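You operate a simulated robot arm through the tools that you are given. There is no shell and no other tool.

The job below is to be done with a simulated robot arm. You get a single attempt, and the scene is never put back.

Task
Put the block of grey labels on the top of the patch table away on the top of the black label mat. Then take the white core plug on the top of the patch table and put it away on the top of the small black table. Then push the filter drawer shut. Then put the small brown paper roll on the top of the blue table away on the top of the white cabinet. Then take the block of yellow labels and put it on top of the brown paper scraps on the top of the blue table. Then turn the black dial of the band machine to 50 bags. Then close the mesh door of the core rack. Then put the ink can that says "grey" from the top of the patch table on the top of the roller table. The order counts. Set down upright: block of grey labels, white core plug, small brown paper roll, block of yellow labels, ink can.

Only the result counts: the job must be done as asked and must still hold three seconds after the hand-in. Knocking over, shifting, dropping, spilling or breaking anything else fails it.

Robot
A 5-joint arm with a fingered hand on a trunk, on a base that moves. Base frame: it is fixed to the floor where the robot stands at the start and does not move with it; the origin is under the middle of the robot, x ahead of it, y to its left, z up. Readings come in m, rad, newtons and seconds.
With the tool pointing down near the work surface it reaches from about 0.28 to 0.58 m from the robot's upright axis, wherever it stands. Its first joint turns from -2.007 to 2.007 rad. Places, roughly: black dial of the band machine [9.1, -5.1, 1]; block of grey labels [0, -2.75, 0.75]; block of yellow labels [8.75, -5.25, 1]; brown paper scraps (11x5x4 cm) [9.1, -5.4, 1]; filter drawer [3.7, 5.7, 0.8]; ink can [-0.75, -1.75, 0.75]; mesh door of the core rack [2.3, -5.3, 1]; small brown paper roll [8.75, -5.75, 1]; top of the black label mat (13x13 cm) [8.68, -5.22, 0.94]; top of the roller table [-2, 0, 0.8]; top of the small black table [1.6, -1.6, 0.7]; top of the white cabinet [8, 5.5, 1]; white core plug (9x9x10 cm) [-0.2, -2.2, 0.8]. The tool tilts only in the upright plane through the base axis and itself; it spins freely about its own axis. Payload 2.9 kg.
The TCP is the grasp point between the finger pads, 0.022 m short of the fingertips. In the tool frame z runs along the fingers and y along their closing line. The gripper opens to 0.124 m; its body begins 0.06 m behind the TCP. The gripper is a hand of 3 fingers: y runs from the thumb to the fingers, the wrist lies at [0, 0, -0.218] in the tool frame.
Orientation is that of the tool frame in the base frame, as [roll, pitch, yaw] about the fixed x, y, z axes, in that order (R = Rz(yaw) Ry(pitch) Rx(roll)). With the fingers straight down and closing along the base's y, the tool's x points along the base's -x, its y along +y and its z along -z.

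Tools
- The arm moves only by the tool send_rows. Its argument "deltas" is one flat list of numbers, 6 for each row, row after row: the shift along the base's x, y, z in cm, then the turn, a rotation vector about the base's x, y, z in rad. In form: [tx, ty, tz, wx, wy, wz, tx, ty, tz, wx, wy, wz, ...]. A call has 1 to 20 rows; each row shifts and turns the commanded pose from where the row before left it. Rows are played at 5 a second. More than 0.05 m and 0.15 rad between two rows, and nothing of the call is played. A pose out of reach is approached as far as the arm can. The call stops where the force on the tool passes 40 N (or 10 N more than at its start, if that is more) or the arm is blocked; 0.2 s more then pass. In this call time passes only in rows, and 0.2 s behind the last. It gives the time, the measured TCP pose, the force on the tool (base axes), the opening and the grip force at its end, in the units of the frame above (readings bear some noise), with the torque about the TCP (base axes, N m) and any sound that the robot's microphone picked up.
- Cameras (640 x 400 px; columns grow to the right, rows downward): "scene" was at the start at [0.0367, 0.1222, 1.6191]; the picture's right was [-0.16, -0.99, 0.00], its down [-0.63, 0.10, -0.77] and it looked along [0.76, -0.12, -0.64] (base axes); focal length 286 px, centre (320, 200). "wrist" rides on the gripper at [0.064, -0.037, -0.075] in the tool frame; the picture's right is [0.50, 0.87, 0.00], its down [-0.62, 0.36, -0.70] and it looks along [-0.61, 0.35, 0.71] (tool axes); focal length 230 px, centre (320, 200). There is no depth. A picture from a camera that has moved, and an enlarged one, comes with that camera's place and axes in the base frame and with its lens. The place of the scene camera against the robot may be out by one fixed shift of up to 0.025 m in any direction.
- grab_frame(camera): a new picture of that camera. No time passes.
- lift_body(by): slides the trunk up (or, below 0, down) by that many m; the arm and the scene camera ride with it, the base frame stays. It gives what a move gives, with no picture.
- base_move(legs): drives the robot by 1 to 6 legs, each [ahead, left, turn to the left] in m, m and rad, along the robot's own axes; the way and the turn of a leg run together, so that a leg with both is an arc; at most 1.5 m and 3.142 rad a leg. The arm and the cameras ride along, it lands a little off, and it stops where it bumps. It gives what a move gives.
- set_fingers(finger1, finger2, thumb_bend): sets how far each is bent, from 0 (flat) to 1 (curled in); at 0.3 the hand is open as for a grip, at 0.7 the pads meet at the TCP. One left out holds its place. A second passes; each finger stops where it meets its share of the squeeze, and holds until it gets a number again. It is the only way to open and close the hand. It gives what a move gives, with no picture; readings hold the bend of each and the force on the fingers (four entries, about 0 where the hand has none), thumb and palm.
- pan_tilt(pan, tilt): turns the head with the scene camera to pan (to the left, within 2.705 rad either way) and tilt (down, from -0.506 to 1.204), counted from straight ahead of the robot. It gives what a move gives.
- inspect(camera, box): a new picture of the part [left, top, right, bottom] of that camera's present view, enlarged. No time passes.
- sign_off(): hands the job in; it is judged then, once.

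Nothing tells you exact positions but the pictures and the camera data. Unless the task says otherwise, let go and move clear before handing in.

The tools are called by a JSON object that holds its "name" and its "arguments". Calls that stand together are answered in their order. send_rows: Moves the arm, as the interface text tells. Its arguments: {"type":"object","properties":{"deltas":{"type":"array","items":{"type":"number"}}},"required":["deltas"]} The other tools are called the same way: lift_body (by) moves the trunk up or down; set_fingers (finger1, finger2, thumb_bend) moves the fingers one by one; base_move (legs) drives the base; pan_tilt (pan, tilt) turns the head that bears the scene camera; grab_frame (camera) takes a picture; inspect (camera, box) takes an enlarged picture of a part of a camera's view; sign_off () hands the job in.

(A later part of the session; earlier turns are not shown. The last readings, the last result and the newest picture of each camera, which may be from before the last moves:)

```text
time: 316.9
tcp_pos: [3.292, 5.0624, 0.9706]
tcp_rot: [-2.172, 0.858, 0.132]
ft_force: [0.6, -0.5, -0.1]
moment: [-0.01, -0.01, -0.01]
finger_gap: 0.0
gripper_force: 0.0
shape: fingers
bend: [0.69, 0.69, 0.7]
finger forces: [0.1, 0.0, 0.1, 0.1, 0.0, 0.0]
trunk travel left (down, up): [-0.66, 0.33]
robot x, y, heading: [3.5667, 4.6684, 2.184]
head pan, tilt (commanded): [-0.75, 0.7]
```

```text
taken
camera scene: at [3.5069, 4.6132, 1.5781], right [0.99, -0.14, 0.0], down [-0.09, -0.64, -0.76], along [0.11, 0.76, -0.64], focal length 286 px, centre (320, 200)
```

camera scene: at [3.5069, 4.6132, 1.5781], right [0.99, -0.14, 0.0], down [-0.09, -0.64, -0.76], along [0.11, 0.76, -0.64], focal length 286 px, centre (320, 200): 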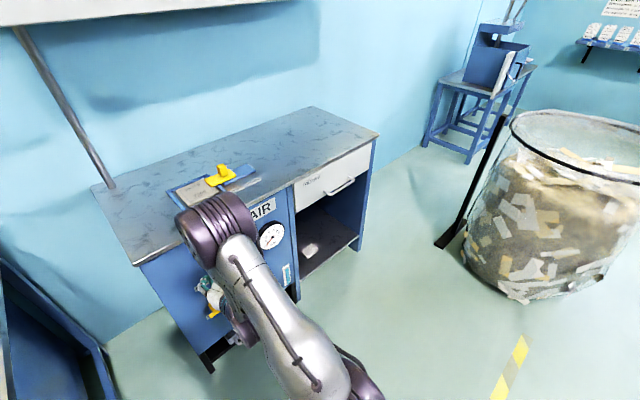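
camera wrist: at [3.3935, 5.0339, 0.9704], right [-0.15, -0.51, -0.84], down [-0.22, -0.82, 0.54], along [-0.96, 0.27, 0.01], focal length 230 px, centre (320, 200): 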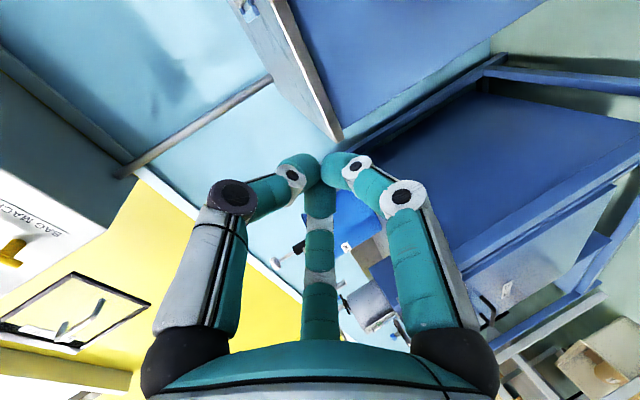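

The hand now points forward. I'll shift back in front of the drawer, lower the fingertips to about 0.80 m and approach.

{"name": "base_move", "arguments": {"legs": [[0, -0.75, 0], [0.13, 0, 0]]}}

{"name": "send_rows", "arguments": {"deltas": [0, 0, -4, 0, 0, 0, 0, 0, -4, 0, 0, 0, 0, 0, -4, 0, 0, 0, 0, 0, -4, 0, 0, 0]}}

{"name": "pan_tilt", "arguments": {"pan": -0.1, "tilt": 0.9}}

{"name": "grab_frame", "arguments": {"camera": "scene"}}

{"name": "grab_frame", "arguments": {"camera": "wrist"}}

```text
time: 321.9
tcp_pos: [3.8276, 5.5959, 0.9712]
tcp_rot: [-2.173, 0.861, 0.13]
ft_force: [-0.9, 0.3, 0.1]
moment: [0.0, -0.03, 0.0]
finger_gap: 0.0
gripper_force: 0.1
shape: fingers
bend: [0.69, 0.69, 0.7]
finger forces: [0.1, 0.1, 0.0, 0.1, 0.0, 0.0]
trunk travel left (down, up): [-0.66, 0.33]
robot x, y, heading: [4.1024, 5.2043, 2.187]
head pan, tilt (commanded): [-0.75, 0.7]
```

```text
time: 322.9
tcp_pos: [3.8286, 5.5942, 0.8104]
tcp_rot: [-2.173, 0.859, 0.133]
ft_force: [-0.9, 0.2, -0.4]
moment: [0.0, -0.01, 0.0]
finger_gap: 0.0
gripper_force: 0.1
shape: fingers
bend: [0.69, 0.69, 0.7]
finger forces: [0.0, 0.1, 0.0, 0.0, 0.0, 0.0]
trunk travel left (down, up): [-0.66, 0.33]
robot x, y, heading: [4.1028, 5.2014, 2.183]
head pan, tilt (commanded): [-0.75, 0.7]
```

```text
time: 323.9
tcp_pos: [3.8279, 5.5943, 0.8123]
tcp_rot: [-2.174, 0.861, 0.133]
ft_force: [-0.7, -0.7, 0.3]
moment: [-0.05, 0.02, -0.02]
finger_gap: 0.0
gripper_force: 0.1
shape: fingers
bend: [0.69, 0.69, 0.7]
finger forces: [0.0, 0.1, 0.0, 0.1, 0.1, 0.0]
trunk travel left (down, up): [-0.66, 0.33]
robot x, y, heading: [4.1051, 5.2039, 2.185]
head pan, tilt (commanded): [-0.099, 0.901]
```

```text
taken
camera scene: at [3.9949, 5.1281, 1.562], right [0.87, 0.49, 0.0], down [0.38, -0.68, -0.62], along [-0.3, 0.54, -0.78], focal length 286 px, centre (320, 200)
```

scene: 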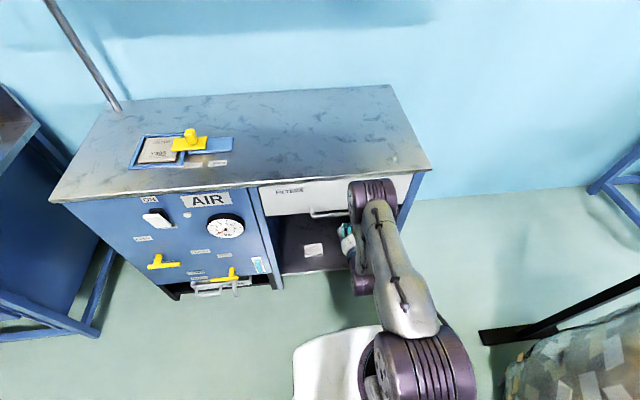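

```text
taken
camera wrist: at [3.9297, 5.5667, 0.811], right [-0.15, -0.51, -0.84], down [-0.22, -0.82, 0.54], along [-0.96, 0.26, 0.01], focal length 230 px, centre (320, 200)
```

wrist: 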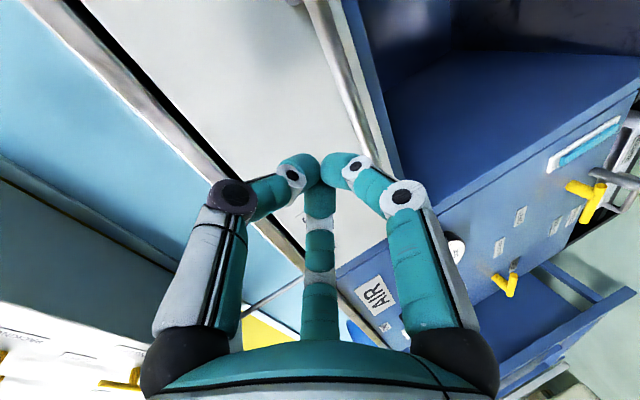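

{"name": "send_rows", "arguments": {"deltas": [-1.15, 1.64, 0, 0, 0, 0, -1.15, 1.64, 0, 0, 0, 0, -1.15, 1.64, 0, 0, 0, 0, -1.15, 1.64, 0, 0, 0, 0, -0.57, 0.82, 0, 0, 0, 0, -0.57, 0.82, 0, 0, 0, 0]}}

{"name": "grab_frame", "arguments": {"camera": "wrist"}}

{"name": "grab_frame", "arguments": {"camera": "scene"}}

```text
time: 325.3
tcp_pos: [3.7711, 5.6781, 0.8125]
tcp_rot: [-2.173, 0.859, 0.131]
ft_force: [-0.5, 0.4, 0.4]
moment: [0.01, 0.01, 0.0]
finger_gap: 0.0
gripper_force: 0.0
shape: fingers
bend: [0.69, 0.69, 0.7]
finger forces: [0.1, 0.0, 0.0, 0.0, 0.0, 0.0]
trunk travel left (down, up): [-0.66, 0.33]
robot x, y, heading: [4.1028, 5.2004, 2.185]
head pan, tilt (commanded): [-0.099, 0.901]
```

```text
taken
camera wrist: at [3.8721, 5.6495, 0.8108], right [-0.15, -0.51, -0.84], down [-0.22, -0.82, 0.54], along [-0.96, 0.26, 0.01], focal length 230 px, centre (320, 200)
```

wrist: 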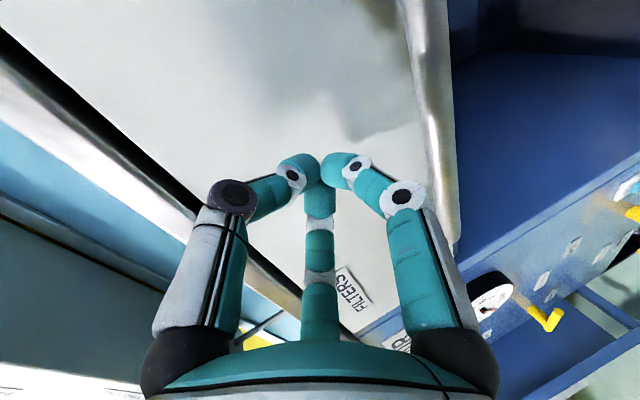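

```text
taken
camera scene: at [3.9947, 5.1282, 1.5619], right [0.87, 0.49, 0.0], down [0.38, -0.68, -0.62], along [-0.3, 0.54, -0.78], focal length 286 px, centre (320, 200)
```

scene: 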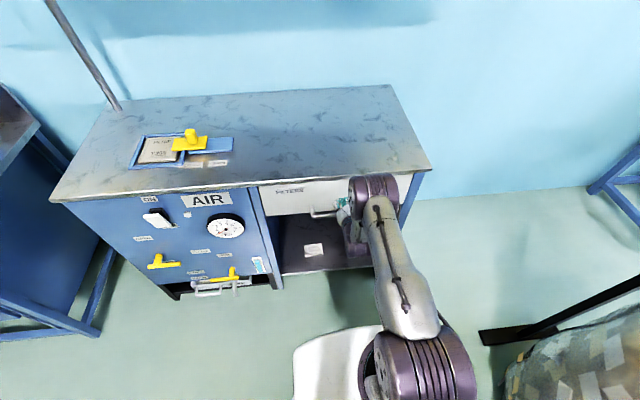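

{"name": "send_rows", "arguments": {"deltas": [-0.57, 0.82, 0, 0, 0, 0, -0.57, 0.82, 0, 0, 0, 0]}}

{"name": "send_rows", "arguments": {"deltas": [-0.57, 0.82, 0, 0, 0, 0, -0.57, 0.82, 0, 0, 0, 0]}}

{"name": "grab_frame", "arguments": {"camera": "wrist"}}

```text
time: 325.9
tcp_pos: [3.76, 5.6941, 0.8107]
tcp_rot: [-2.174, 0.859, 0.132]
ft_force: [0.2, 0.9, -0.3]
moment: [0.01, -0.01, 0.01]
finger_gap: 0.0
gripper_force: 0.0
shape: fingers
bend: [0.69, 0.69, 0.7]
finger forces: [0.1, 0.1, 0.0, 0.0, 0.1, 0.0]
trunk travel left (down, up): [-0.66, 0.33]
robot x, y, heading: [4.1022, 5.2033, 2.178]
head pan, tilt (commanded): [-0.099, 0.901]
```

```text
time: 326.5
tcp_pos: [3.7551, 5.7019, 0.8087]
tcp_rot: [-2.19, 0.855, 0.115]
ft_force: [18.2, -21.2, 7.5]
moment: [0.05, 0.03, -0.05]
finger_gap: 0.0
gripper_force: 20.1
shape: fingers
bend: [0.69, 0.72, 0.72]
finger forces: [0.0, 17.2, 0.0, 0.0, 23.2, 0.0]
trunk travel left (down, up): [-0.66, 0.33]
robot x, y, heading: [4.1048, 5.2015, 2.18]
head pan, tilt (commanded): [-0.099, 0.901]
stopped in row 2: the force on the tool passed its limit at 49 N (the readings are from after the stop); the commanded pose is now the measured one
```

```text
taken
camera wrist: at [3.8567, 5.6728, 0.8092], right [-0.14, -0.52, -0.84], down [-0.22, -0.81, 0.54], along [-0.96, 0.27, 0.0], focal length 230 px, centre (320, 200)
```

wrist: 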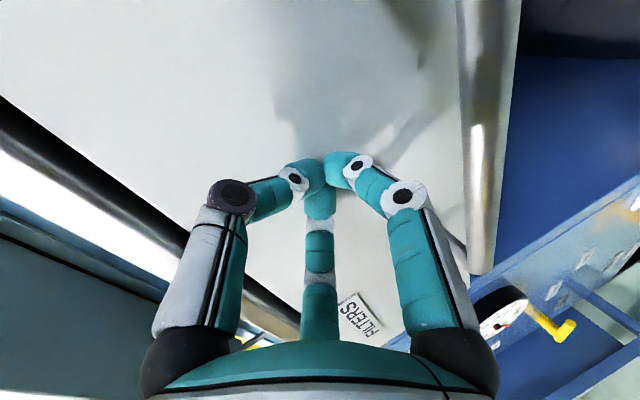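

The push met a hard stop at 49 N without movement, so the drawer is fully shut. I'll back off, untilt and raise the hand.

{"name": "send_rows", "arguments": {"deltas": [1.15, -1.64, 0, 0, 0, 0, 2.3, -3.3, 0, 0, 0, 0, 2.3, -3.3, 0, 0, 0, 0, 2.3, -3.3, 0, 0, 0, 0]}}

{"name": "base_move", "arguments": {"legs": [[-0.35, 0, 0]]}}

{"name": "send_rows", "arguments": {"deltas": [0, 0, 3, -0.109, -0.0767, 0, 0, 0, 3, -0.109, -0.0767, 0, 0, 0, 3, -0.109, -0.0767, 0, 0, 0, 3, -0.109, -0.0767, 0, 0, 0, 3, -0.109, -0.0767, 0, 0, 0, 3, -0.109, -0.0767, 0, 0, 0, 3, -0.109, -0.0767, 0, 0, 0, 0, -0.109, -0.0767, 0, 0, 0, 0, -0.109, -0.0767, 0]}}

{"name": "pan_tilt", "arguments": {"pan": -1.5, "tilt": 0.25}}

{"name": "grab_frame", "arguments": {"camera": "scene"}}

{"name": "pan_tilt", "arguments": {"pan": -2.5, "tilt": 0.25}}

{"name": "grab_frame", "arguments": {"camera": "scene"}}

```text
time: 327.5
tcp_pos: [3.8337, 5.5896, 0.8078]
tcp_rot: [-2.192, 0.856, 0.118]
ft_force: [0.2, 0.8, 0.3]
moment: [-0.05, -0.03, 0.01]
finger_gap: 0.0001
gripper_force: 0.2
shape: fingers
bend: [0.69, 0.69, 0.7]
finger forces: [0.0, 0.0, 0.1, 0.0, 0.1, 0.0]
trunk travel left (down, up): [-0.66, 0.33]
robot x, y, heading: [4.102, 5.2021, 2.183]
head pan, tilt (commanded): [-0.099, 0.901]
```

```text
time: 329.8
tcp_pos: [4.0307, 5.3051, 0.8073]
tcp_rot: [-2.192, 0.855, 0.118]
ft_force: [-0.2, -0.1, -0.1]
moment: [-0.01, 0.0, 0.04]
finger_gap: 0.0
gripper_force: 0.0
shape: fingers
bend: [0.69, 0.69, 0.7]
finger forces: [0.1, 0.1, 0.1, 0.0, 0.1, 0.0]
trunk travel left (down, up): [-0.66, 0.33]
robot x, y, heading: [4.2992, 4.9173, 2.184]
head pan, tilt (commanded): [-0.099, 0.901]
```

```text
time: 331.8
tcp_pos: [4.0305, 5.3068, 1.0163]
tcp_rot: [3.129, -0.021, -0.342]
ft_force: [0.2, 0.1, -0.2]
moment: [0.01, -0.04, 0.01]
finger_gap: 0.0004
gripper_force: 0.0
shape: fingers
bend: [0.69, 0.7, 0.7]
finger forces: [0.1, 0.1, 0.0, 0.0, 0.0, 0.0]
trunk travel left (down, up): [-0.66, 0.33]
robot x, y, heading: [4.3033, 4.9176, 2.177]
head pan, tilt (commanded): [-0.099, 0.901]
```

```text
time: 333.3
tcp_pos: [4.0328, 5.3054, 1.0158]
tcp_rot: [3.129, -0.018, -0.341]
ft_force: [0.2, 0.9, -0.1]
moment: [0.0, -0.01, -0.02]
finger_gap: 0.0
gripper_force: 0.1
shape: fingers
bend: [0.69, 0.7, 0.7]
finger forces: [0.1, 0.0, 0.1, 0.0, 0.1, 0.0]
trunk travel left (down, up): [-0.66, 0.33]
robot x, y, heading: [4.3033, 4.9157, 2.182]
head pan, tilt (commanded): [-1.499, 0.25]
```

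```text
taken
camera scene: at [4.304, 4.8359, 1.6189], right [0.63, -0.78, 0.0], down [-0.19, -0.16, -0.97], along [0.75, 0.61, -0.25], focal length 286 px, centre (320, 200)
```

scene: 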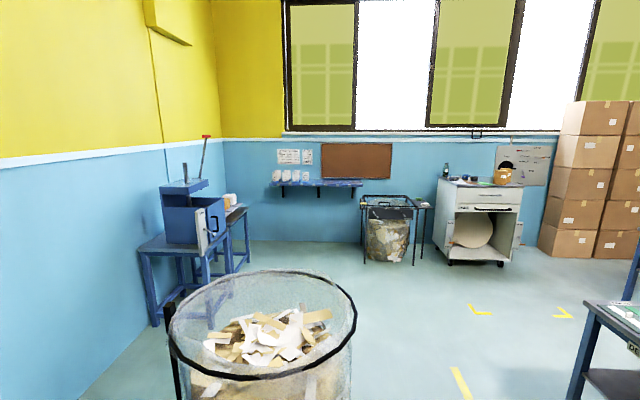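

```text
time: 334.6
tcp_pos: [4.0307, 5.3049, 1.0158]
tcp_rot: [3.129, -0.017, -0.343]
ft_force: [0.5, 0.2, -0.7]
moment: [0.02, -0.02, 0.0]
finger_gap: 0.0
gripper_force: 0.1
shape: fingers
bend: [0.69, 0.7, 0.7]
finger forces: [0.1, 0.0, 0.1, 0.0, 0.1, 0.0]
trunk travel left (down, up): [-0.66, 0.33]
robot x, y, heading: [4.2994, 4.9156, 2.18]
head pan, tilt (commanded): [-2.499, 0.25]
```

```text
taken
camera scene: at [4.3204, 4.7479, 1.619], right [-0.31, -0.95, 0.0], down [-0.23, 0.08, -0.97], along [0.92, -0.3, -0.25], focal length 286 px, centre (320, 200)
```

scene: 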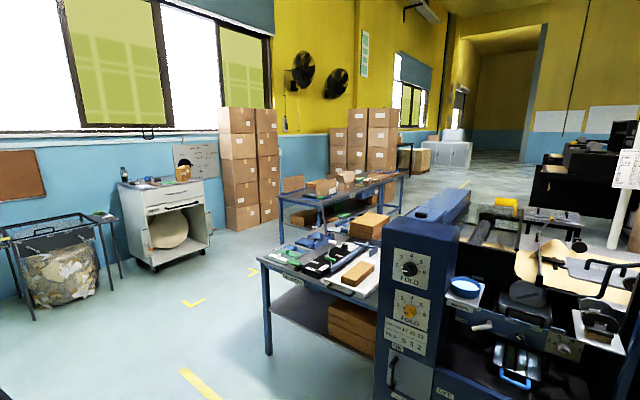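

The drawer is shut. Now to the blue table for the small brown roll; I'll retract the arm and retrace the known corridor southward.

{"name": "send_rows", "arguments": {"deltas": [2.58, -3.68, 0, 0, 0, 0, 2.58, -3.68, 0, 0, 0, 0]}}

{"name": "base_move", "arguments": {"legs": [[0, 0, 1.6], [1.055, 0.16, 0], [1.055, 0.16, 0], [1.495, 0, 0], [0.774, 0.2, 0], [0.774, 0.2, 0]]}}

{"name": "pan_tilt", "arguments": {"pan": 0.9, "tilt": 0.3}}

{"name": "grab_frame", "arguments": {"camera": "scene"}}

```text
time: 335.2
tcp_pos: [4.0832, 5.232, 1.0163]
tcp_rot: [3.13, -0.017, -0.342]
ft_force: [-0.7, 0.0, 0.8]
moment: [0.0, 0.0, 0.02]
finger_gap: 0.0
gripper_force: 0.1
shape: fingers
bend: [0.69, 0.7, 0.7]
finger forces: [0.0, 0.1, 0.1, 0.0, 0.0, 0.1]
trunk travel left (down, up): [-0.66, 0.33]
robot x, y, heading: [4.3056, 4.9179, 2.181]
head pan, tilt (commanded): [-2.499, 0.25]
```

```text
time: 364.5
tcp_pos: [0.3071, 0.9911, 1.0145]
tcp_rot: [3.13, -0.018, 1.267]
ft_force: [-0.2, -0.5, 1.0]
moment: [0.05, -0.02, 0.02]
finger_gap: 0.0
gripper_force: 0.0
shape: fingers
bend: [0.69, 0.7, 0.7]
finger forces: [0.0, 0.0, 0.1, 0.0, 0.0, 0.0]
trunk travel left (down, up): [-0.66, 0.33]
robot x, y, heading: [0.609, 1.2252, -2.49]
head pan, tilt (commanded): [-2.499, 0.25]
```

```text
time: 367.4
tcp_pos: [0.3071, 0.9911, 1.0158]
tcp_rot: [3.13, -0.018, 1.268]
ft_force: [0.1, 0.1, -0.1]
moment: [-0.03, 0.01, -0.02]
finger_gap: 0.0003
gripper_force: 0.1
shape: fingers
bend: [0.69, 0.7, 0.7]
finger forces: [0.0, 0.1, 0.1, 0.1, 0.0, 0.0]
trunk travel left (down, up): [-0.66, 0.33]
robot x, y, heading: [0.6142, 1.2265, -2.489]
head pan, tilt (commanded): [0.901, 0.3]
```

```text
taken
camera scene: at [0.7585, 1.0436, 1.6142], right [-1.0, 0.02, 0.0], down [0.01, 0.3, -0.96], along [-0.02, -0.96, -0.3], focal length 286 px, centre (320, 200)
```

scene: 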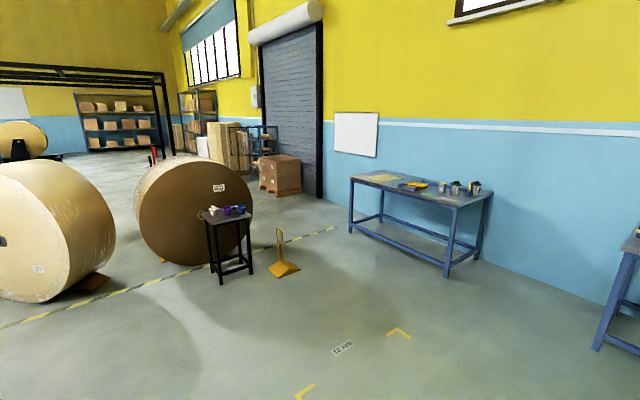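

{"name": "base_move", "arguments": {"legs": [[0.891, 0.987, 0], [0.903, 1.135, 0], [0.213, 0.906, 0], [0.1, 0.741, 0], [0, 0, 2.49]]}}

{"name": "pan_tilt", "arguments": {"pan": 0, "tilt": 0.35}}

{"name": "grab_frame", "arguments": {"camera": "scene"}}

```text
time: 394.8
tcp_pos: [1.5752, -3.0546, 1.0159]
tcp_rot: [3.129, -0.018, -2.528]
ft_force: [-0.7, 0.2, -0.4]
moment: [-0.01, 0.0, 0.0]
finger_gap: 0.0001
gripper_force: 0.0
shape: fingers
bend: [0.69, 0.7, 0.7]
finger forces: [0.0, 0.0, 0.0, 0.1, 0.1, 0.1]
trunk travel left (down, up): [-0.66, 0.33]
robot x, y, heading: [1.192, -3.0531, -0.006]
head pan, tilt (commanded): [0.901, 0.3]
```

```text
time: 396.0
tcp_pos: [1.5752, -3.0541, 1.0159]
tcp_rot: [3.129, -0.018, -2.526]
ft_force: [0.6, 0.3, -0.2]
moment: [0.0, 0.0, 0.01]
finger_gap: 0.0
gripper_force: 0.1
shape: fingers
bend: [0.69, 0.7, 0.7]
finger forces: [0.1, 0.0, 0.0, 0.0, 0.1, 0.1]
trunk travel left (down, up): [-0.66, 0.33]
robot x, y, heading: [1.1897, -3.0491, -0.004]
head pan, tilt (commanded): [0.0, 0.351]
```

```text
taken
camera scene: at [1.2365, -2.9173, 1.6095], right [0.0, -1.0, 0.0], down [-0.34, 0.0, -0.94], along [0.94, 0.0, -0.34], focal length 286 px, centre (320, 200)
```

scene: 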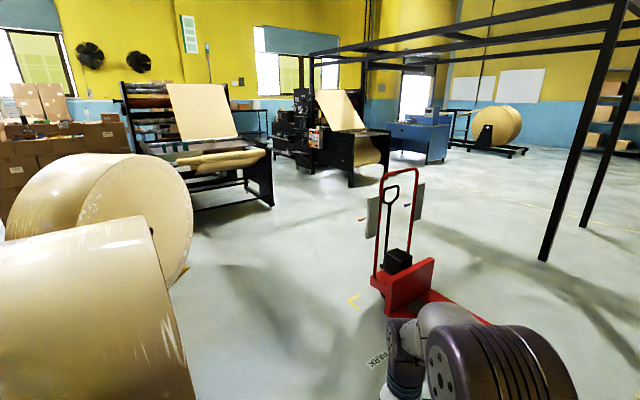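

{"name": "base_move", "arguments": {"legs": [[1.41, 0.0, 0], [1.2, 0.26, 0], [0, 0, -0.535], [1.28, -0.13, 0], [1.28, -0.13, 0], [1.28, -0.13, 0]]}}

{"name": "pan_tilt", "arguments": {"pan": 1.0, "tilt": 0.25}}

{"name": "grab_frame", "arguments": {"camera": "scene"}}

```text
time: 428.7
tcp_pos: [7.2254, -5.3637, 1.016]
tcp_rot: [3.129, -0.017, -3.071]
ft_force: [0.2, -0.4, 0.4]
moment: [0.01, 0.0, 0.03]
finger_gap: 0.0
gripper_force: 0.1
shape: fingers
bend: [0.69, 0.7, 0.7]
finger forces: [0.1, 0.1, 0.0, 0.0, 0.1, 0.0]
trunk travel left (down, up): [-0.66, 0.33]
robot x, y, heading: [6.8991, -5.1655, -0.55]
head pan, tilt (commanded): [0.0, 0.351]
```

```text
time: 429.9
tcp_pos: [7.2253, -5.3652, 1.0155]
tcp_rot: [3.13, -0.016, -3.07]
ft_force: [-0.6, -0.7, -0.1]
moment: [0.01, -0.02, 0.0]
finger_gap: 0.0
gripper_force: 0.1
shape: fingers
bend: [0.69, 0.7, 0.7]
finger forces: [0.1, 0.1, 0.1, 0.1, 0.0, 0.1]
trunk travel left (down, up): [-0.66, 0.33]
robot x, y, heading: [6.8992, -5.166, -0.542]
head pan, tilt (commanded): [1.0, 0.25]
```

```text
taken
camera scene: at [7.0179, -4.9785, 1.6189], right [0.44, -0.9, 0.0], down [-0.22, -0.11, -0.97], along [0.87, 0.42, -0.25], focal length 286 px, centre (320, 200)
```

scene: 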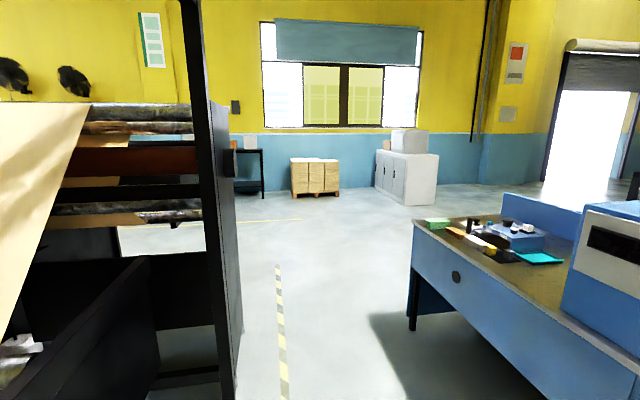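

The brown roll is too far from the table's front edge, so I want to reach it from behind the table. Let me look at the space around the table's right end and rear.

{"name": "pan_tilt", "arguments": {"pan": -0.1, "tilt": 0.4}}

{"name": "grab_frame", "arguments": {"camera": "scene"}}

{"name": "pan_tilt", "arguments": {"pan": -0.9, "tilt": 0.4}}

{"name": "grab_frame", "arguments": {"camera": "scene"}}

```text
time: 431.3
tcp_pos: [7.226, -5.3648, 1.0158]
tcp_rot: [3.129, -0.019, -3.072]
ft_force: [-0.2, 0.8, 0.2]
moment: [-0.03, -0.01, 0.01]
finger_gap: 0.0
gripper_force: 0.1
shape: fingers
bend: [0.69, 0.7, 0.7]
finger forces: [0.0, 0.1, 0.0, 0.1, 0.0, 0.0]
trunk travel left (down, up): [-0.66, 0.33]
robot x, y, heading: [6.8992, -5.1667, -0.55]
head pan, tilt (commanded): [-0.099, 0.4]
```

```text
taken
camera scene: at [7.0078, -5.0751, 1.605], right [-0.6, -0.8, 0.0], down [-0.31, 0.23, -0.92], along [0.74, -0.56, -0.39], focal length 286 px, centre (320, 200)
```

scene: 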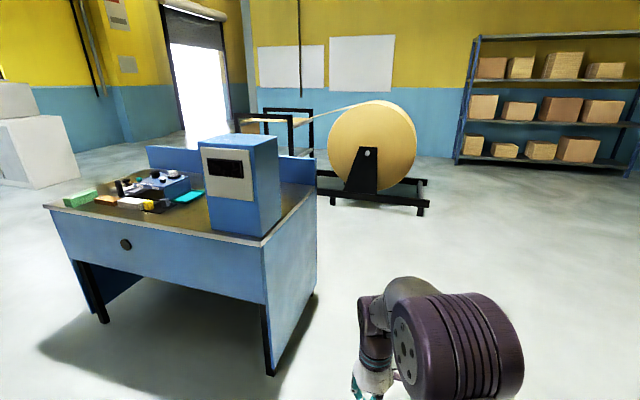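

```text
time: 432.4
tcp_pos: [7.225, -5.364, 1.016]
tcp_rot: [3.131, -0.018, -3.072]
ft_force: [0.9, -0.1, 0.8]
moment: [0.02, 0.04, 0.01]
finger_gap: 0.0
gripper_force: 0.0
shape: fingers
bend: [0.69, 0.7, 0.7]
finger forces: [0.1, 0.2, 0.1, 0.0, 0.1, 0.0]
trunk travel left (down, up): [-0.66, 0.33]
robot x, y, heading: [6.8987, -5.1619, -0.549]
head pan, tilt (commanded): [-0.901, 0.4]
```

```text
taken
camera scene: at [6.9453, -5.1112, 1.605], right [-0.99, -0.12, 0.0], down [-0.05, 0.39, -0.92], along [0.11, -0.91, -0.39], focal length 286 px, centre (320, 200)
```

scene: 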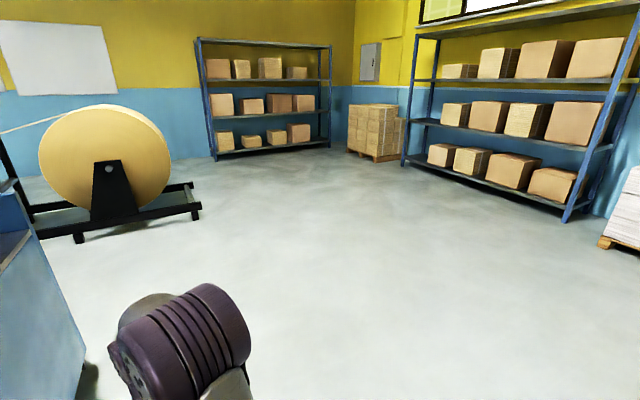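

There's ample room behind the table. I'll drive around its right end and face its rear side near the roll.

{"name": "base_move", "arguments": {"legs": [[1.104, -0.655, 0], [1.244, -0.118, 0], [0, 0, 2.742], [0.12, -0.948, 0]]}}

{"name": "pan_tilt", "arguments": {"pan": 0, "tilt": 0.7}}

{"name": "grab_frame", "arguments": {"camera": "scene"}}

```text
time: 455.8
tcp_pos: [8.9654, -6.1075, 1.0152]
tcp_rot: [3.127, -0.017, -0.341]
ft_force: [0.2, 0.0, 1.2]
moment: [0.03, -0.04, 0.0]
finger_gap: 0.0003
gripper_force: 0.0
shape: fingers
bend: [0.69, 0.7, 0.7]
finger forces: [0.0, 0.0, 0.1, 0.0, 0.0, 0.1]
trunk travel left (down, up): [-0.66, 0.33]
robot x, y, heading: [9.189, -6.424, 2.19]
head pan, tilt (commanded): [-0.901, 0.4]
```

```text
time: 457.0
tcp_pos: [8.9642, -6.1067, 1.0162]
tcp_rot: [3.13, -0.018, -0.341]
ft_force: [0.7, -0.6, 0.4]
moment: [-0.01, 0.0, 0.02]
finger_gap: 0.0001
gripper_force: 0.0
shape: fingers
bend: [0.69, 0.7, 0.7]
finger forces: [0.1, 0.1, 0.1, 0.1, 0.0, 0.1]
trunk travel left (down, up): [-0.66, 0.33]
robot x, y, heading: [9.1861, -6.421, 2.184]
head pan, tilt (commanded): [0.0, 0.7]
```

```text
taken
camera scene: at [9.0647, -6.4937, 1.5781], right [0.82, 0.57, 0.0], down [0.37, -0.53, -0.77], along [-0.44, 0.63, -0.64], focal length 286 px, centre (320, 200)
```

scene: 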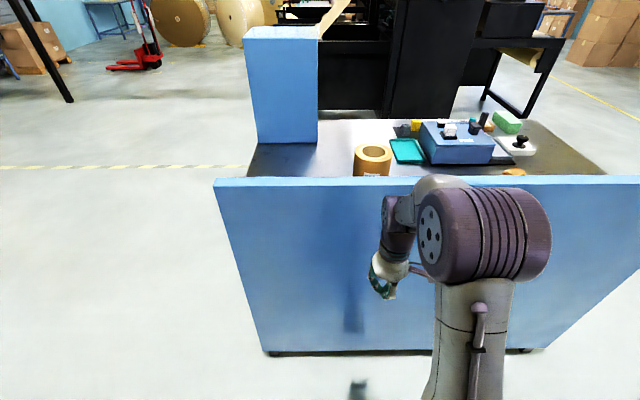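

{"name": "inspect", "arguments": {"camera": "scene", "box": [320, 120, 440, 200]}}

{"name": "inspect", "arguments": {"camera": "scene", "box": [380, 90, 560, 190]}}

```text
5.00 times, centred on (380, 160) of scene
camera zoom: at [9.0647, -6.4937, 1.5781], right [0.82, 0.57, 0.0], down [0.37, -0.53, -0.77], along [-0.44, 0.63, -0.64], focal length 1428 px, centre (20, 400)
```

zoom: 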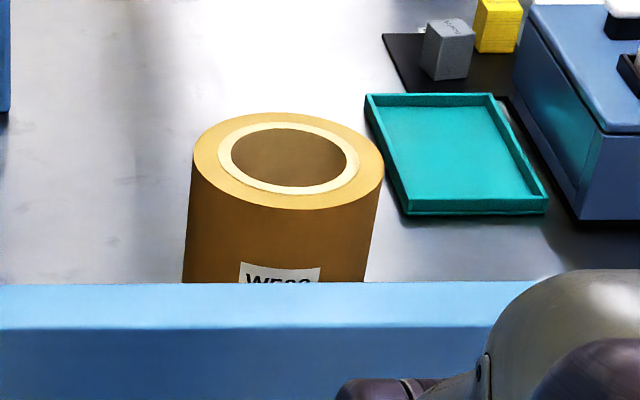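

```text
3.56 times, centred on (470, 140) of scene
camera zoom: at [9.0647, -6.4937, 1.5781], right [0.82, 0.57, 0.0], down [0.37, -0.53, -0.77], along [-0.44, 0.63, -0.64], focal length 1016 px, centre (-213, 413)
```

zoom: 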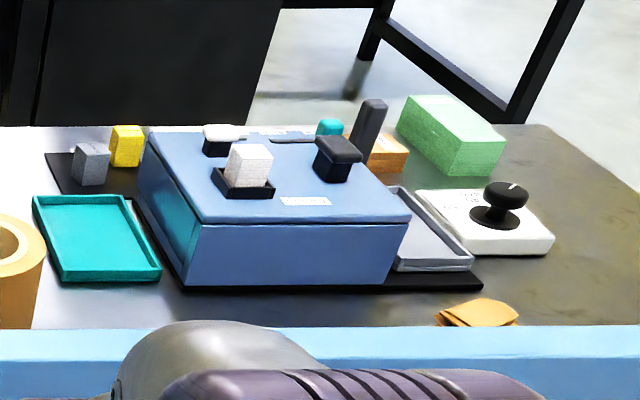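

From behind, the roll (about 13 cm across, hollow) is only 0.2 m beyond the panel, and the scraps and dial box are near too. I'll raise the trunk, open the hand and drive closer.

{"name": "lift_body", "arguments": {"by": 0.22}}

{"name": "set_fingers", "arguments": {"finger1": 0.05, "finger2": 0.05, "thumb_bend": 0.05}}

{"name": "base_move", "arguments": {"legs": [[0.33, 0, 0.02]]}}

{"name": "grab_frame", "arguments": {"camera": "scene"}}

{"name": "grab_frame", "arguments": {"camera": "wrist"}}

```text
time: 459.3
tcp_pos: [8.9641, -6.1079, 1.2354]
tcp_rot: [3.131, -0.017, -0.341]
ft_force: [0.6, 0.4, 0.3]
moment: [0.02, 0.02, -0.02]
finger_gap: 0.0002
gripper_force: 0.0
shape: fingers
bend: [0.69, 0.7, 0.7]
finger forces: [0.0, 0.0, 0.0, 0.1, 0.0, 0.1]
trunk travel left (down, up): [-0.88, 0.11]
robot x, y, heading: [9.1874, -6.4231, 2.183]
head pan, tilt (commanded): [0.0, 0.7]
```

```text
time: 460.3
tcp_pos: [8.9648, -6.1088, 1.2355]
tcp_rot: [3.13, -0.018, -0.341]
ft_force: [-0.1, -0.4, 0.2]
moment: [-0.02, -0.01, -0.03]
finger_gap: 0.1434
gripper_force: 0.1
shape: fingers
bend: [0.05, 0.05, 0.05]
finger forces: [0.1, 0.0, 0.0, 0.0, 0.1, 0.0]
trunk travel left (down, up): [-0.88, 0.11]
robot x, y, heading: [9.1881, -6.4227, 2.183]
head pan, tilt (commanded): [0.0, 0.7]
```

```text
time: 462.5
tcp_pos: [8.7656, -5.8446, 1.2355]
tcp_rot: [3.131, -0.018, -0.323]
ft_force: [0.3, 0.4, 0.4]
moment: [0.04, 0.0, -0.01]
finger_gap: 0.1434
gripper_force: 0.1
shape: fingers
bend: [0.05, 0.05, 0.05]
finger forces: [0.0, 0.1, 0.1, 0.0, 0.0, 0.1]
trunk travel left (down, up): [-0.88, 0.11]
robot x, y, heading: [8.9952, -6.1523, 2.199]
head pan, tilt (commanded): [0.0, 0.7]
```

```text
taken
camera scene: at [8.8743, -6.2292, 1.7981], right [0.81, 0.59, 0.0], down [0.38, -0.52, -0.77], along [-0.45, 0.62, -0.64], focal length 286 px, centre (320, 200)
```

scene: 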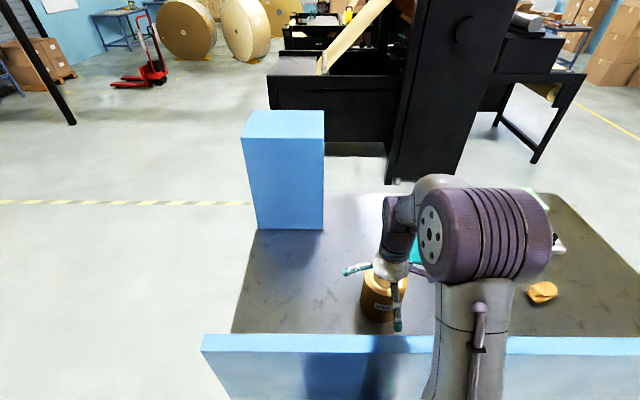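

```text
taken
camera wrist: at [8.8369, -5.829, 1.3119], right [0.2, -0.98, 0.02], down [-0.71, -0.13, 0.69], along [-0.68, -0.15, -0.72], focal length 230 px, centre (320, 200)
```

wrist: 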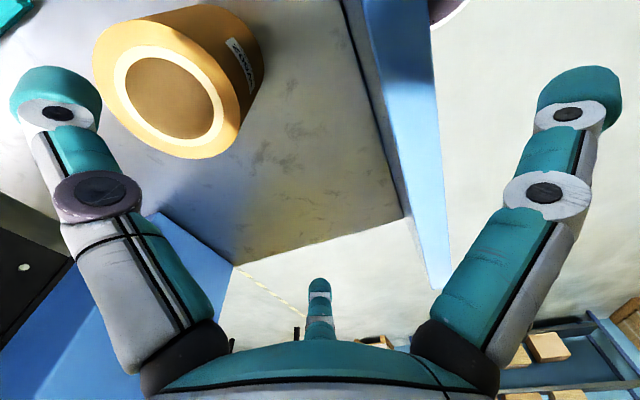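

The roll's top is at about 1.08 m and its centre near (8.725, -5.701). I'll move over it and descend part way.

{"name": "send_rows", "arguments": {"deltas": [-1.0, 3.6, 0, 0, 0, 0, -1.0, 3.6, 0, 0, 0, 0, -1.0, 3.6, 0, 0, 0, 0, -1.0, 3.54, 0, 0, 0, 0, 0, 0, -4, 0, 0, 0]}}

{"name": "grab_frame", "arguments": {"camera": "wrist"}}

{"name": "inspect", "arguments": {"camera": "scene", "box": [300, 200, 460, 340]}}

```text
time: 463.7
tcp_pos: [8.7264, -5.7026, 1.1962]
tcp_rot: [3.125, -0.017, -0.322]
ft_force: [-0.1, 0.3, -1.0]
moment: [0.02, -0.01, 0.0]
finger_gap: 0.143
gripper_force: 0.1
shape: fingers
bend: [0.05, 0.05, 0.05]
finger forces: [0.1, 0.0, 0.1, 0.0, 0.1, 0.0]
trunk travel left (down, up): [-0.88, 0.11]
robot x, y, heading: [8.9943, -6.1576, 2.203]
head pan, tilt (commanded): [0.0, 0.7]
```

```text
taken
camera wrist: at [8.7976, -5.6856, 1.2719], right [0.2, -0.98, 0.02], down [-0.71, -0.13, 0.7], along [-0.68, -0.15, -0.72], focal length 230 px, centre (320, 200)
```

wrist: 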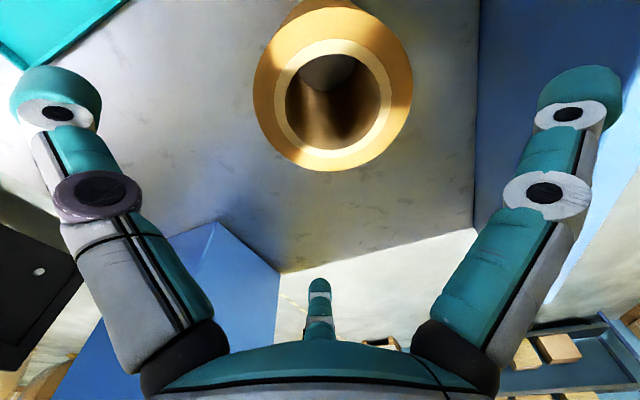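

```text
2.86 times, centred on (380, 270) of scene
camera zoom: at [8.8735, -6.2285, 1.7981], right [0.81, 0.59, 0.0], down [0.38, -0.52, -0.76], along [-0.45, 0.62, -0.64], focal length 816 px, centre (149, 0)
```

zoom: 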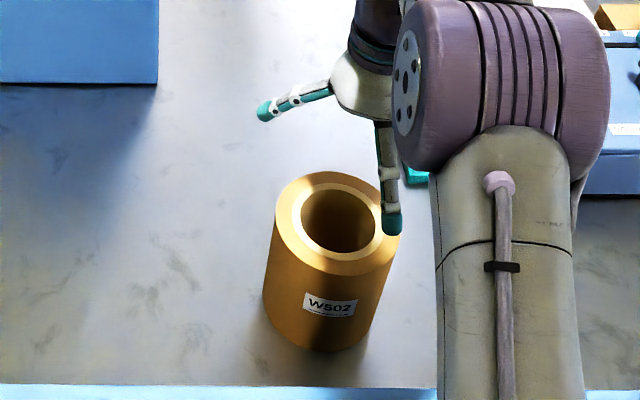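

{"name": "set_fingers", "arguments": {"finger1": 0.0, "finger2": 0.0, "thumb_bend": 0.0}}

{"name": "inspect", "arguments": {"camera": "wrist", "box": [230, 0, 430, 180]}}

```text
time: 464.7
tcp_pos: [8.7262, -5.7023, 1.1959]
tcp_rot: [3.129, -0.015, -0.323]
ft_force: [-0.6, 0.4, -0.1]
moment: [-0.04, 0.0, -0.03]
finger_gap: 0.1482
gripper_force: 0.0
shape: fingers
bend: [0.01, 0.01, 0.0]
finger forces: [0.0, 0.0, 0.0, 0.0, 0.1, 0.0]
trunk travel left (down, up): [-0.88, 0.11]
robot x, y, heading: [8.9911, -6.1514, 2.202]
head pan, tilt (commanded): [0.0, 0.7]
```

```text
2.22 times, centred on (330, 90) of wrist
camera zoom: at [8.7977, -5.6857, 1.272], right [0.2, -0.98, 0.02], down [-0.71, -0.13, 0.7], along [-0.68, -0.15, -0.72], focal length 511 px, centre (298, 444)
```

zoom: 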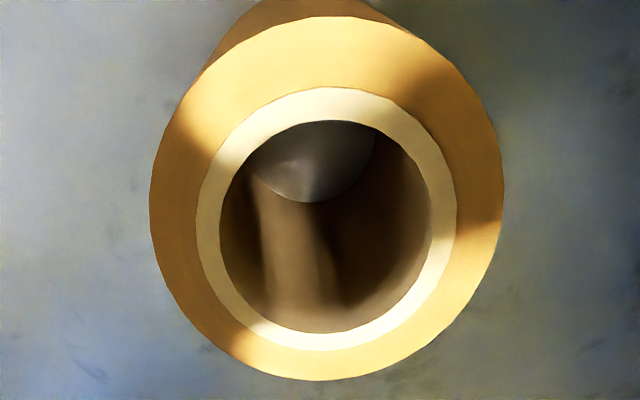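

The roll is about 13.3 cm wide, top at 1.074; I'll centre (1 cm shift) and descend around it slowly with the fingers fully open.

{"name": "send_rows", "arguments": {"deltas": [0, -1.0, -3, 0.012, 0.015, 0, 0, 0, -3, 0, 0, 0, 0, 0, -2.5, 0, 0, 0]}}

{"name": "grab_frame", "arguments": {"camera": "wrist"}}

{"name": "inspect", "arguments": {"camera": "scene", "box": [300, 220, 460, 340]}}

```text
time: 465.5
tcp_pos: [8.7252, -5.7112, 1.1102]
tcp_rot: [3.139, -0.004, -0.321]
ft_force: [0.7, -0.1, -0.8]
moment: [-0.04, -0.01, 0.02]
finger_gap: 0.1483
gripper_force: 0.1
shape: fingers
bend: [0.0, 0.01, 0.0]
finger forces: [0.0, 0.0, 0.1, 0.0, 0.1, 0.0]
trunk travel left (down, up): [-0.88, 0.11]
robot x, y, heading: [8.991, -6.1553, 2.202]
head pan, tilt (commanded): [0.0, 0.7]
```

```text
taken
camera wrist: at [8.7973, -5.696, 1.186], right [0.2, -0.98, 0.0], down [-0.7, -0.14, 0.7], along [-0.69, -0.14, -0.71], focal length 230 px, centre (320, 200)
```

wrist: 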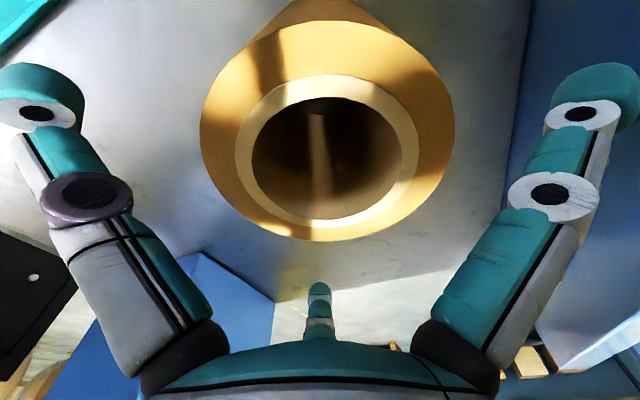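

```text
3.33 times, centred on (380, 280) of scene
camera zoom: at [8.8736, -6.228, 1.7981], right [0.81, 0.59, 0.0], down [0.38, -0.52, -0.76], along [-0.45, 0.62, -0.64], focal length 952 px, centre (120, -67)
```

zoom: 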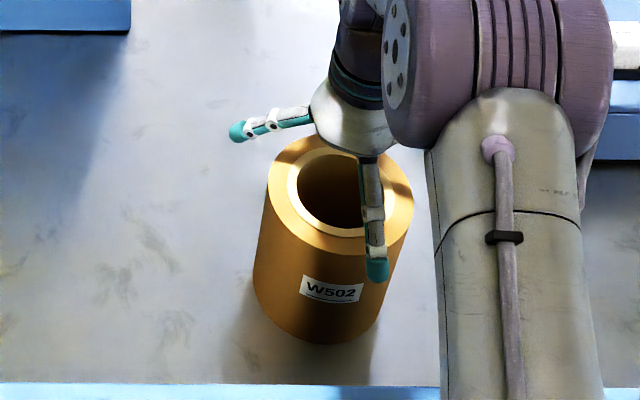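

{"name": "send_rows", "arguments": {"deltas": [-0.3, -0.5, 0, 0, 0, 0, 0, 0, -1, 0, 0, 0, 0, 0, -1, 0, 0, 0, 0, 0, -1, 0, 0, 0]}}

{"name": "grab_frame", "arguments": {"camera": "wrist"}}

```text
time: 466.5
tcp_pos: [8.7234, -5.716, 1.0804]
tcp_rot: [3.14, -0.003, -0.322]
ft_force: [-0.1, 0.7, 0.0]
moment: [-0.01, -0.02, 0.03]
finger_gap: 0.1482
gripper_force: 0.0
shape: fingers
bend: [0.0, 0.01, 0.0]
finger forces: [0.0, 0.0, 0.0, 0.1, 0.0, 0.0]
trunk travel left (down, up): [-0.88, 0.11]
robot x, y, heading: [8.9954, -6.1556, 2.203]
head pan, tilt (commanded): [0.0, 0.7]
```

```text
taken
camera wrist: at [8.7945, -5.7011, 1.156], right [0.2, -0.98, 0.0], down [-0.7, -0.14, 0.7], along [-0.69, -0.14, -0.71], focal length 230 px, centre (320, 200)
```

wrist: 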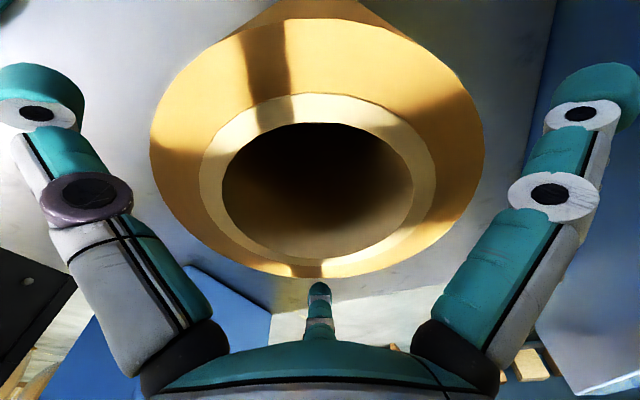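

{"name": "send_rows", "arguments": {"deltas": [0, 0, -1, 0, 0, 0, 0, 0, -1, 0, 0, 0, 0, 0, -1, 0, 0, 0]}}

{"name": "grab_frame", "arguments": {"camera": "wrist"}}

{"name": "inspect", "arguments": {"camera": "scene", "box": [300, 220, 460, 340]}}

```text
time: 467.4
tcp_pos: [8.7229, -5.716, 1.0584]
tcp_rot: [-3.134, 0.012, -0.321]
ft_force: [2.7, -2.6, 28.3]
moment: [-0.44, -0.93, -0.04]
finger_gap: 0.1489
gripper_force: 15.6
shape: fingers
bend: [0.0, 0.0, 0.0]
finger forces: [22.3, 0.0, 0.0, 0.0, 9.1, 0.0]
trunk travel left (down, up): [-0.88, 0.11]
robot x, y, heading: [8.9946, -6.1544, 2.203]
head pan, tilt (commanded): [0.0, 0.7]
stopped in row 3: the force on the tool passed its limit at 45 N (the readings are from after the stop); the commanded pose is now the measured one
```

```text
taken
camera wrist: at [8.7951, -5.702, 1.1331], right [0.2, -0.98, -0.01], down [-0.69, -0.15, 0.7], along [-0.69, -0.13, -0.71], focal length 230 px, centre (320, 200)
```

wrist: 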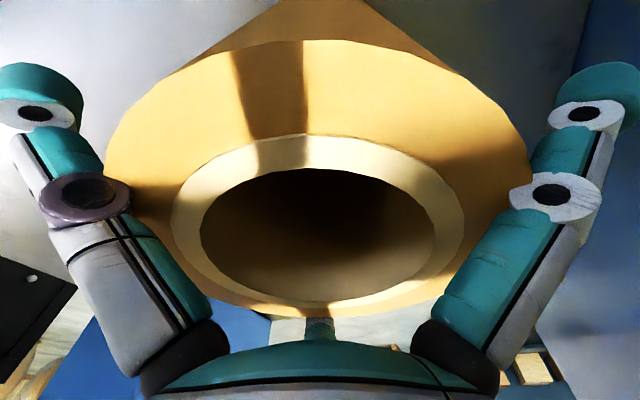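

```text
3.33 times, centred on (380, 280) of scene
camera zoom: at [8.8773, -6.2343, 1.7985], right [0.81, 0.59, 0.0], down [0.38, -0.52, -0.77], along [-0.45, 0.62, -0.64], focal length 952 px, centre (120, -67)
```

zoom: 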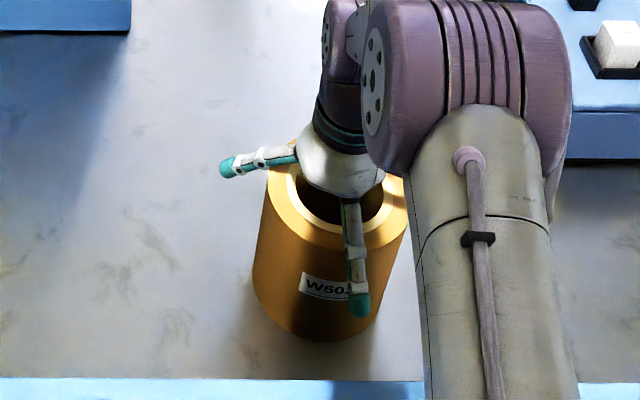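

The rim met the finger roots at this depth, which is deep enough for a grip about 3 cm below the rim. I'll ease up half a centimetre and close.

{"name": "send_rows", "arguments": {"deltas": [0, 0, 0.7, 0, 0, 0]}}

{"name": "set_fingers", "arguments": {"finger1": 0.3, "finger2": 0.3, "thumb_bend": 0.3}}

{"name": "grab_frame", "arguments": {"camera": "wrist"}}

{"name": "inspect", "arguments": {"camera": "scene", "box": [300, 220, 460, 340]}}

```text
time: 467.8
tcp_pos: [8.7216, -5.7136, 1.0605]
tcp_rot: [-3.137, 0.004, -0.322]
ft_force: [2.6, -2.5, 2.2]
moment: [0.07, 0.0, -0.04]
finger_gap: 0.1486
gripper_force: 2.9
shape: fingers
bend: [0.0, 0.0, 0.0]
finger forces: [3.9, 0.0, 0.0, 0.0, 1.3, 0.0]
trunk travel left (down, up): [-0.88, 0.11]
robot x, y, heading: [8.9949, -6.1528, 2.203]
head pan, tilt (commanded): [0.0, 0.7]
```

```text
time: 468.8
tcp_pos: [8.7216, -5.7133, 1.0624]
tcp_rot: [-3.133, 0.011, -0.321]
ft_force: [1.7, 8.2, 20.6]
moment: [0.22, -0.2, -0.11]
finger_gap: 0.1342
gripper_force: 32.0
shape: fingers
bend: [0.07, 0.2, 0.23]
finger forces: [20.1, 10.7, 0.0, 0.0, 32.3, 0.0]
trunk travel left (down, up): [-0.88, 0.11]
robot x, y, heading: [8.9935, -6.1539, 2.204]
head pan, tilt (commanded): [0.0, 0.7]
```

```text
taken
camera wrist: at [8.7946, -5.6988, 1.1375], right [0.2, -0.98, -0.01], down [-0.69, -0.15, 0.71], along [-0.69, -0.13, -0.71], focal length 230 px, centre (320, 200)
```

wrist: 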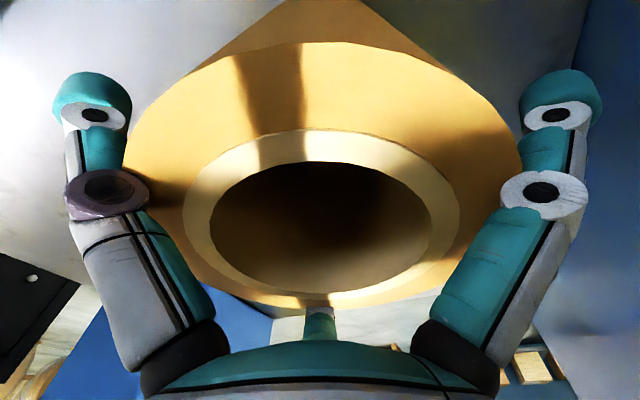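

```text
3.33 times, centred on (380, 280) of scene
camera zoom: at [8.8766, -6.2289, 1.7985], right [0.81, 0.59, 0.0], down [0.38, -0.52, -0.77], along [-0.45, 0.62, -0.64], focal length 952 px, centre (120, -67)
```

zoom: 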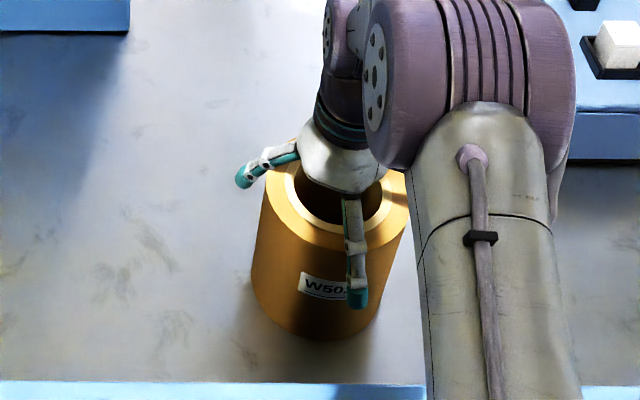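

{"name": "send_rows", "arguments": {"deltas": [0, 0, 0.5, 0, 0, 0]}}

{"name": "send_rows", "arguments": {"deltas": [0, 0, 0.6, 0, 0, 0]}}

{"name": "grab_frame", "arguments": {"camera": "wrist"}}

{"name": "inspect", "arguments": {"camera": "scene", "box": [300, 220, 460, 340]}}

```text
time: 469.2
tcp_pos: [8.721, -5.7126, 1.065]
tcp_rot: [-3.138, 0.003, -0.322]
ft_force: [0.8, 3.9, 2.9]
moment: [-0.05, -0.08, 0.03]
finger_gap: 0.1311
gripper_force: 23.2
shape: fingers
bend: [0.09, 0.21, 0.23]
finger forces: [15.8, 7.9, 0.1, 0.0, 22.1, 0.0]
trunk travel left (down, up): [-0.88, 0.11]
robot x, y, heading: [8.992, -6.1534, 2.199]
head pan, tilt (commanded): [0.0, 0.7]
```

```text
time: 469.6
tcp_pos: [8.7213, -5.714, 1.0724]
tcp_rot: [-3.137, 0.003, -0.322]
ft_force: [0.7, 1.8, 0.0]
moment: [-0.08, 0.05, 0.01]
finger_gap: 0.1235
gripper_force: 12.7
shape: fingers
bend: [0.14, 0.24, 0.25]
finger forces: [10.0, 4.8, 0.1, 0.0, 10.9, 0.0]
trunk travel left (down, up): [-0.88, 0.11]
robot x, y, heading: [8.9915, -6.1526, 2.2]
head pan, tilt (commanded): [0.0, 0.7]
```

```text
taken
camera wrist: at [8.7936, -5.6996, 1.1464], right [0.2, -0.98, 0.0], down [-0.7, -0.15, 0.7], along [-0.69, -0.14, -0.71], focal length 230 px, centre (320, 200)
```

wrist: 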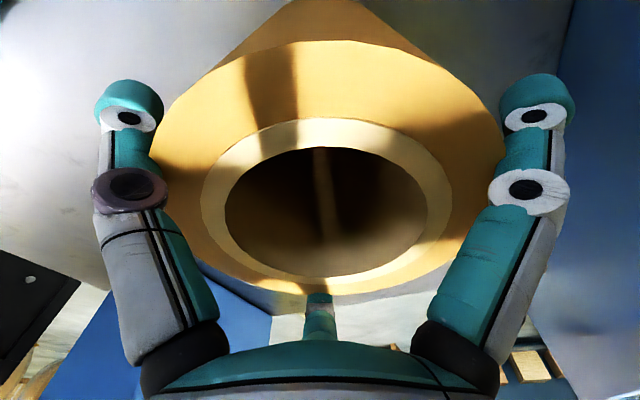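

```text
3.33 times, centred on (380, 280) of scene
camera zoom: at [8.874, -6.2276, 1.798], right [0.81, 0.59, 0.0], down [0.38, -0.52, -0.76], along [-0.45, 0.62, -0.64], focal length 952 px, centre (120, -67)
```

zoom: 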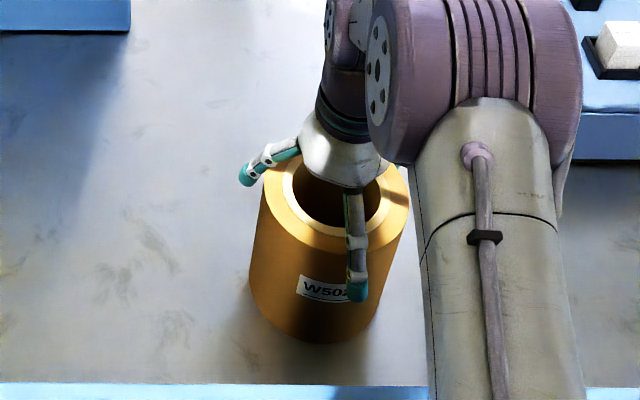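

{"name": "set_fingers", "arguments": {"finger1": 0.6, "finger2": 0.6, "thumb_bend": 0.6}}

{"name": "grab_frame", "arguments": {"camera": "wrist"}}

```text
time: 470.6
tcp_pos: [8.7218, -5.7132, 1.0722]
tcp_rot: [-3.137, 0.006, -0.322]
ft_force: [-0.4, 4.7, 5.7]
moment: [0.09, 0.09, 0.01]
finger_gap: 0.1121
gripper_force: 40.4
shape: fingers
bend: [0.06, 0.23, 0.49]
finger forces: [19.9, 18.5, 0.0, 0.0, 42.8, 0.0]
trunk travel left (down, up): [-0.88, 0.11]
robot x, y, heading: [8.9941, -6.1546, 2.202]
head pan, tilt (commanded): [0.0, 0.7]
```

```text
taken
camera wrist: at [8.7936, -5.6987, 1.1474], right [0.2, -0.98, -0.01], down [-0.69, -0.15, 0.7], along [-0.69, -0.14, -0.71], focal length 230 px, centre (320, 200)
```

wrist: 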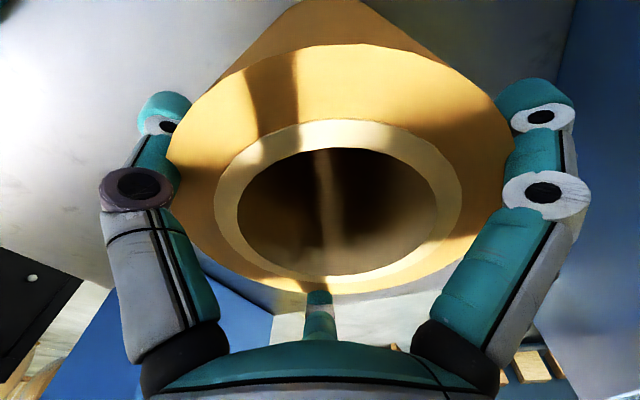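

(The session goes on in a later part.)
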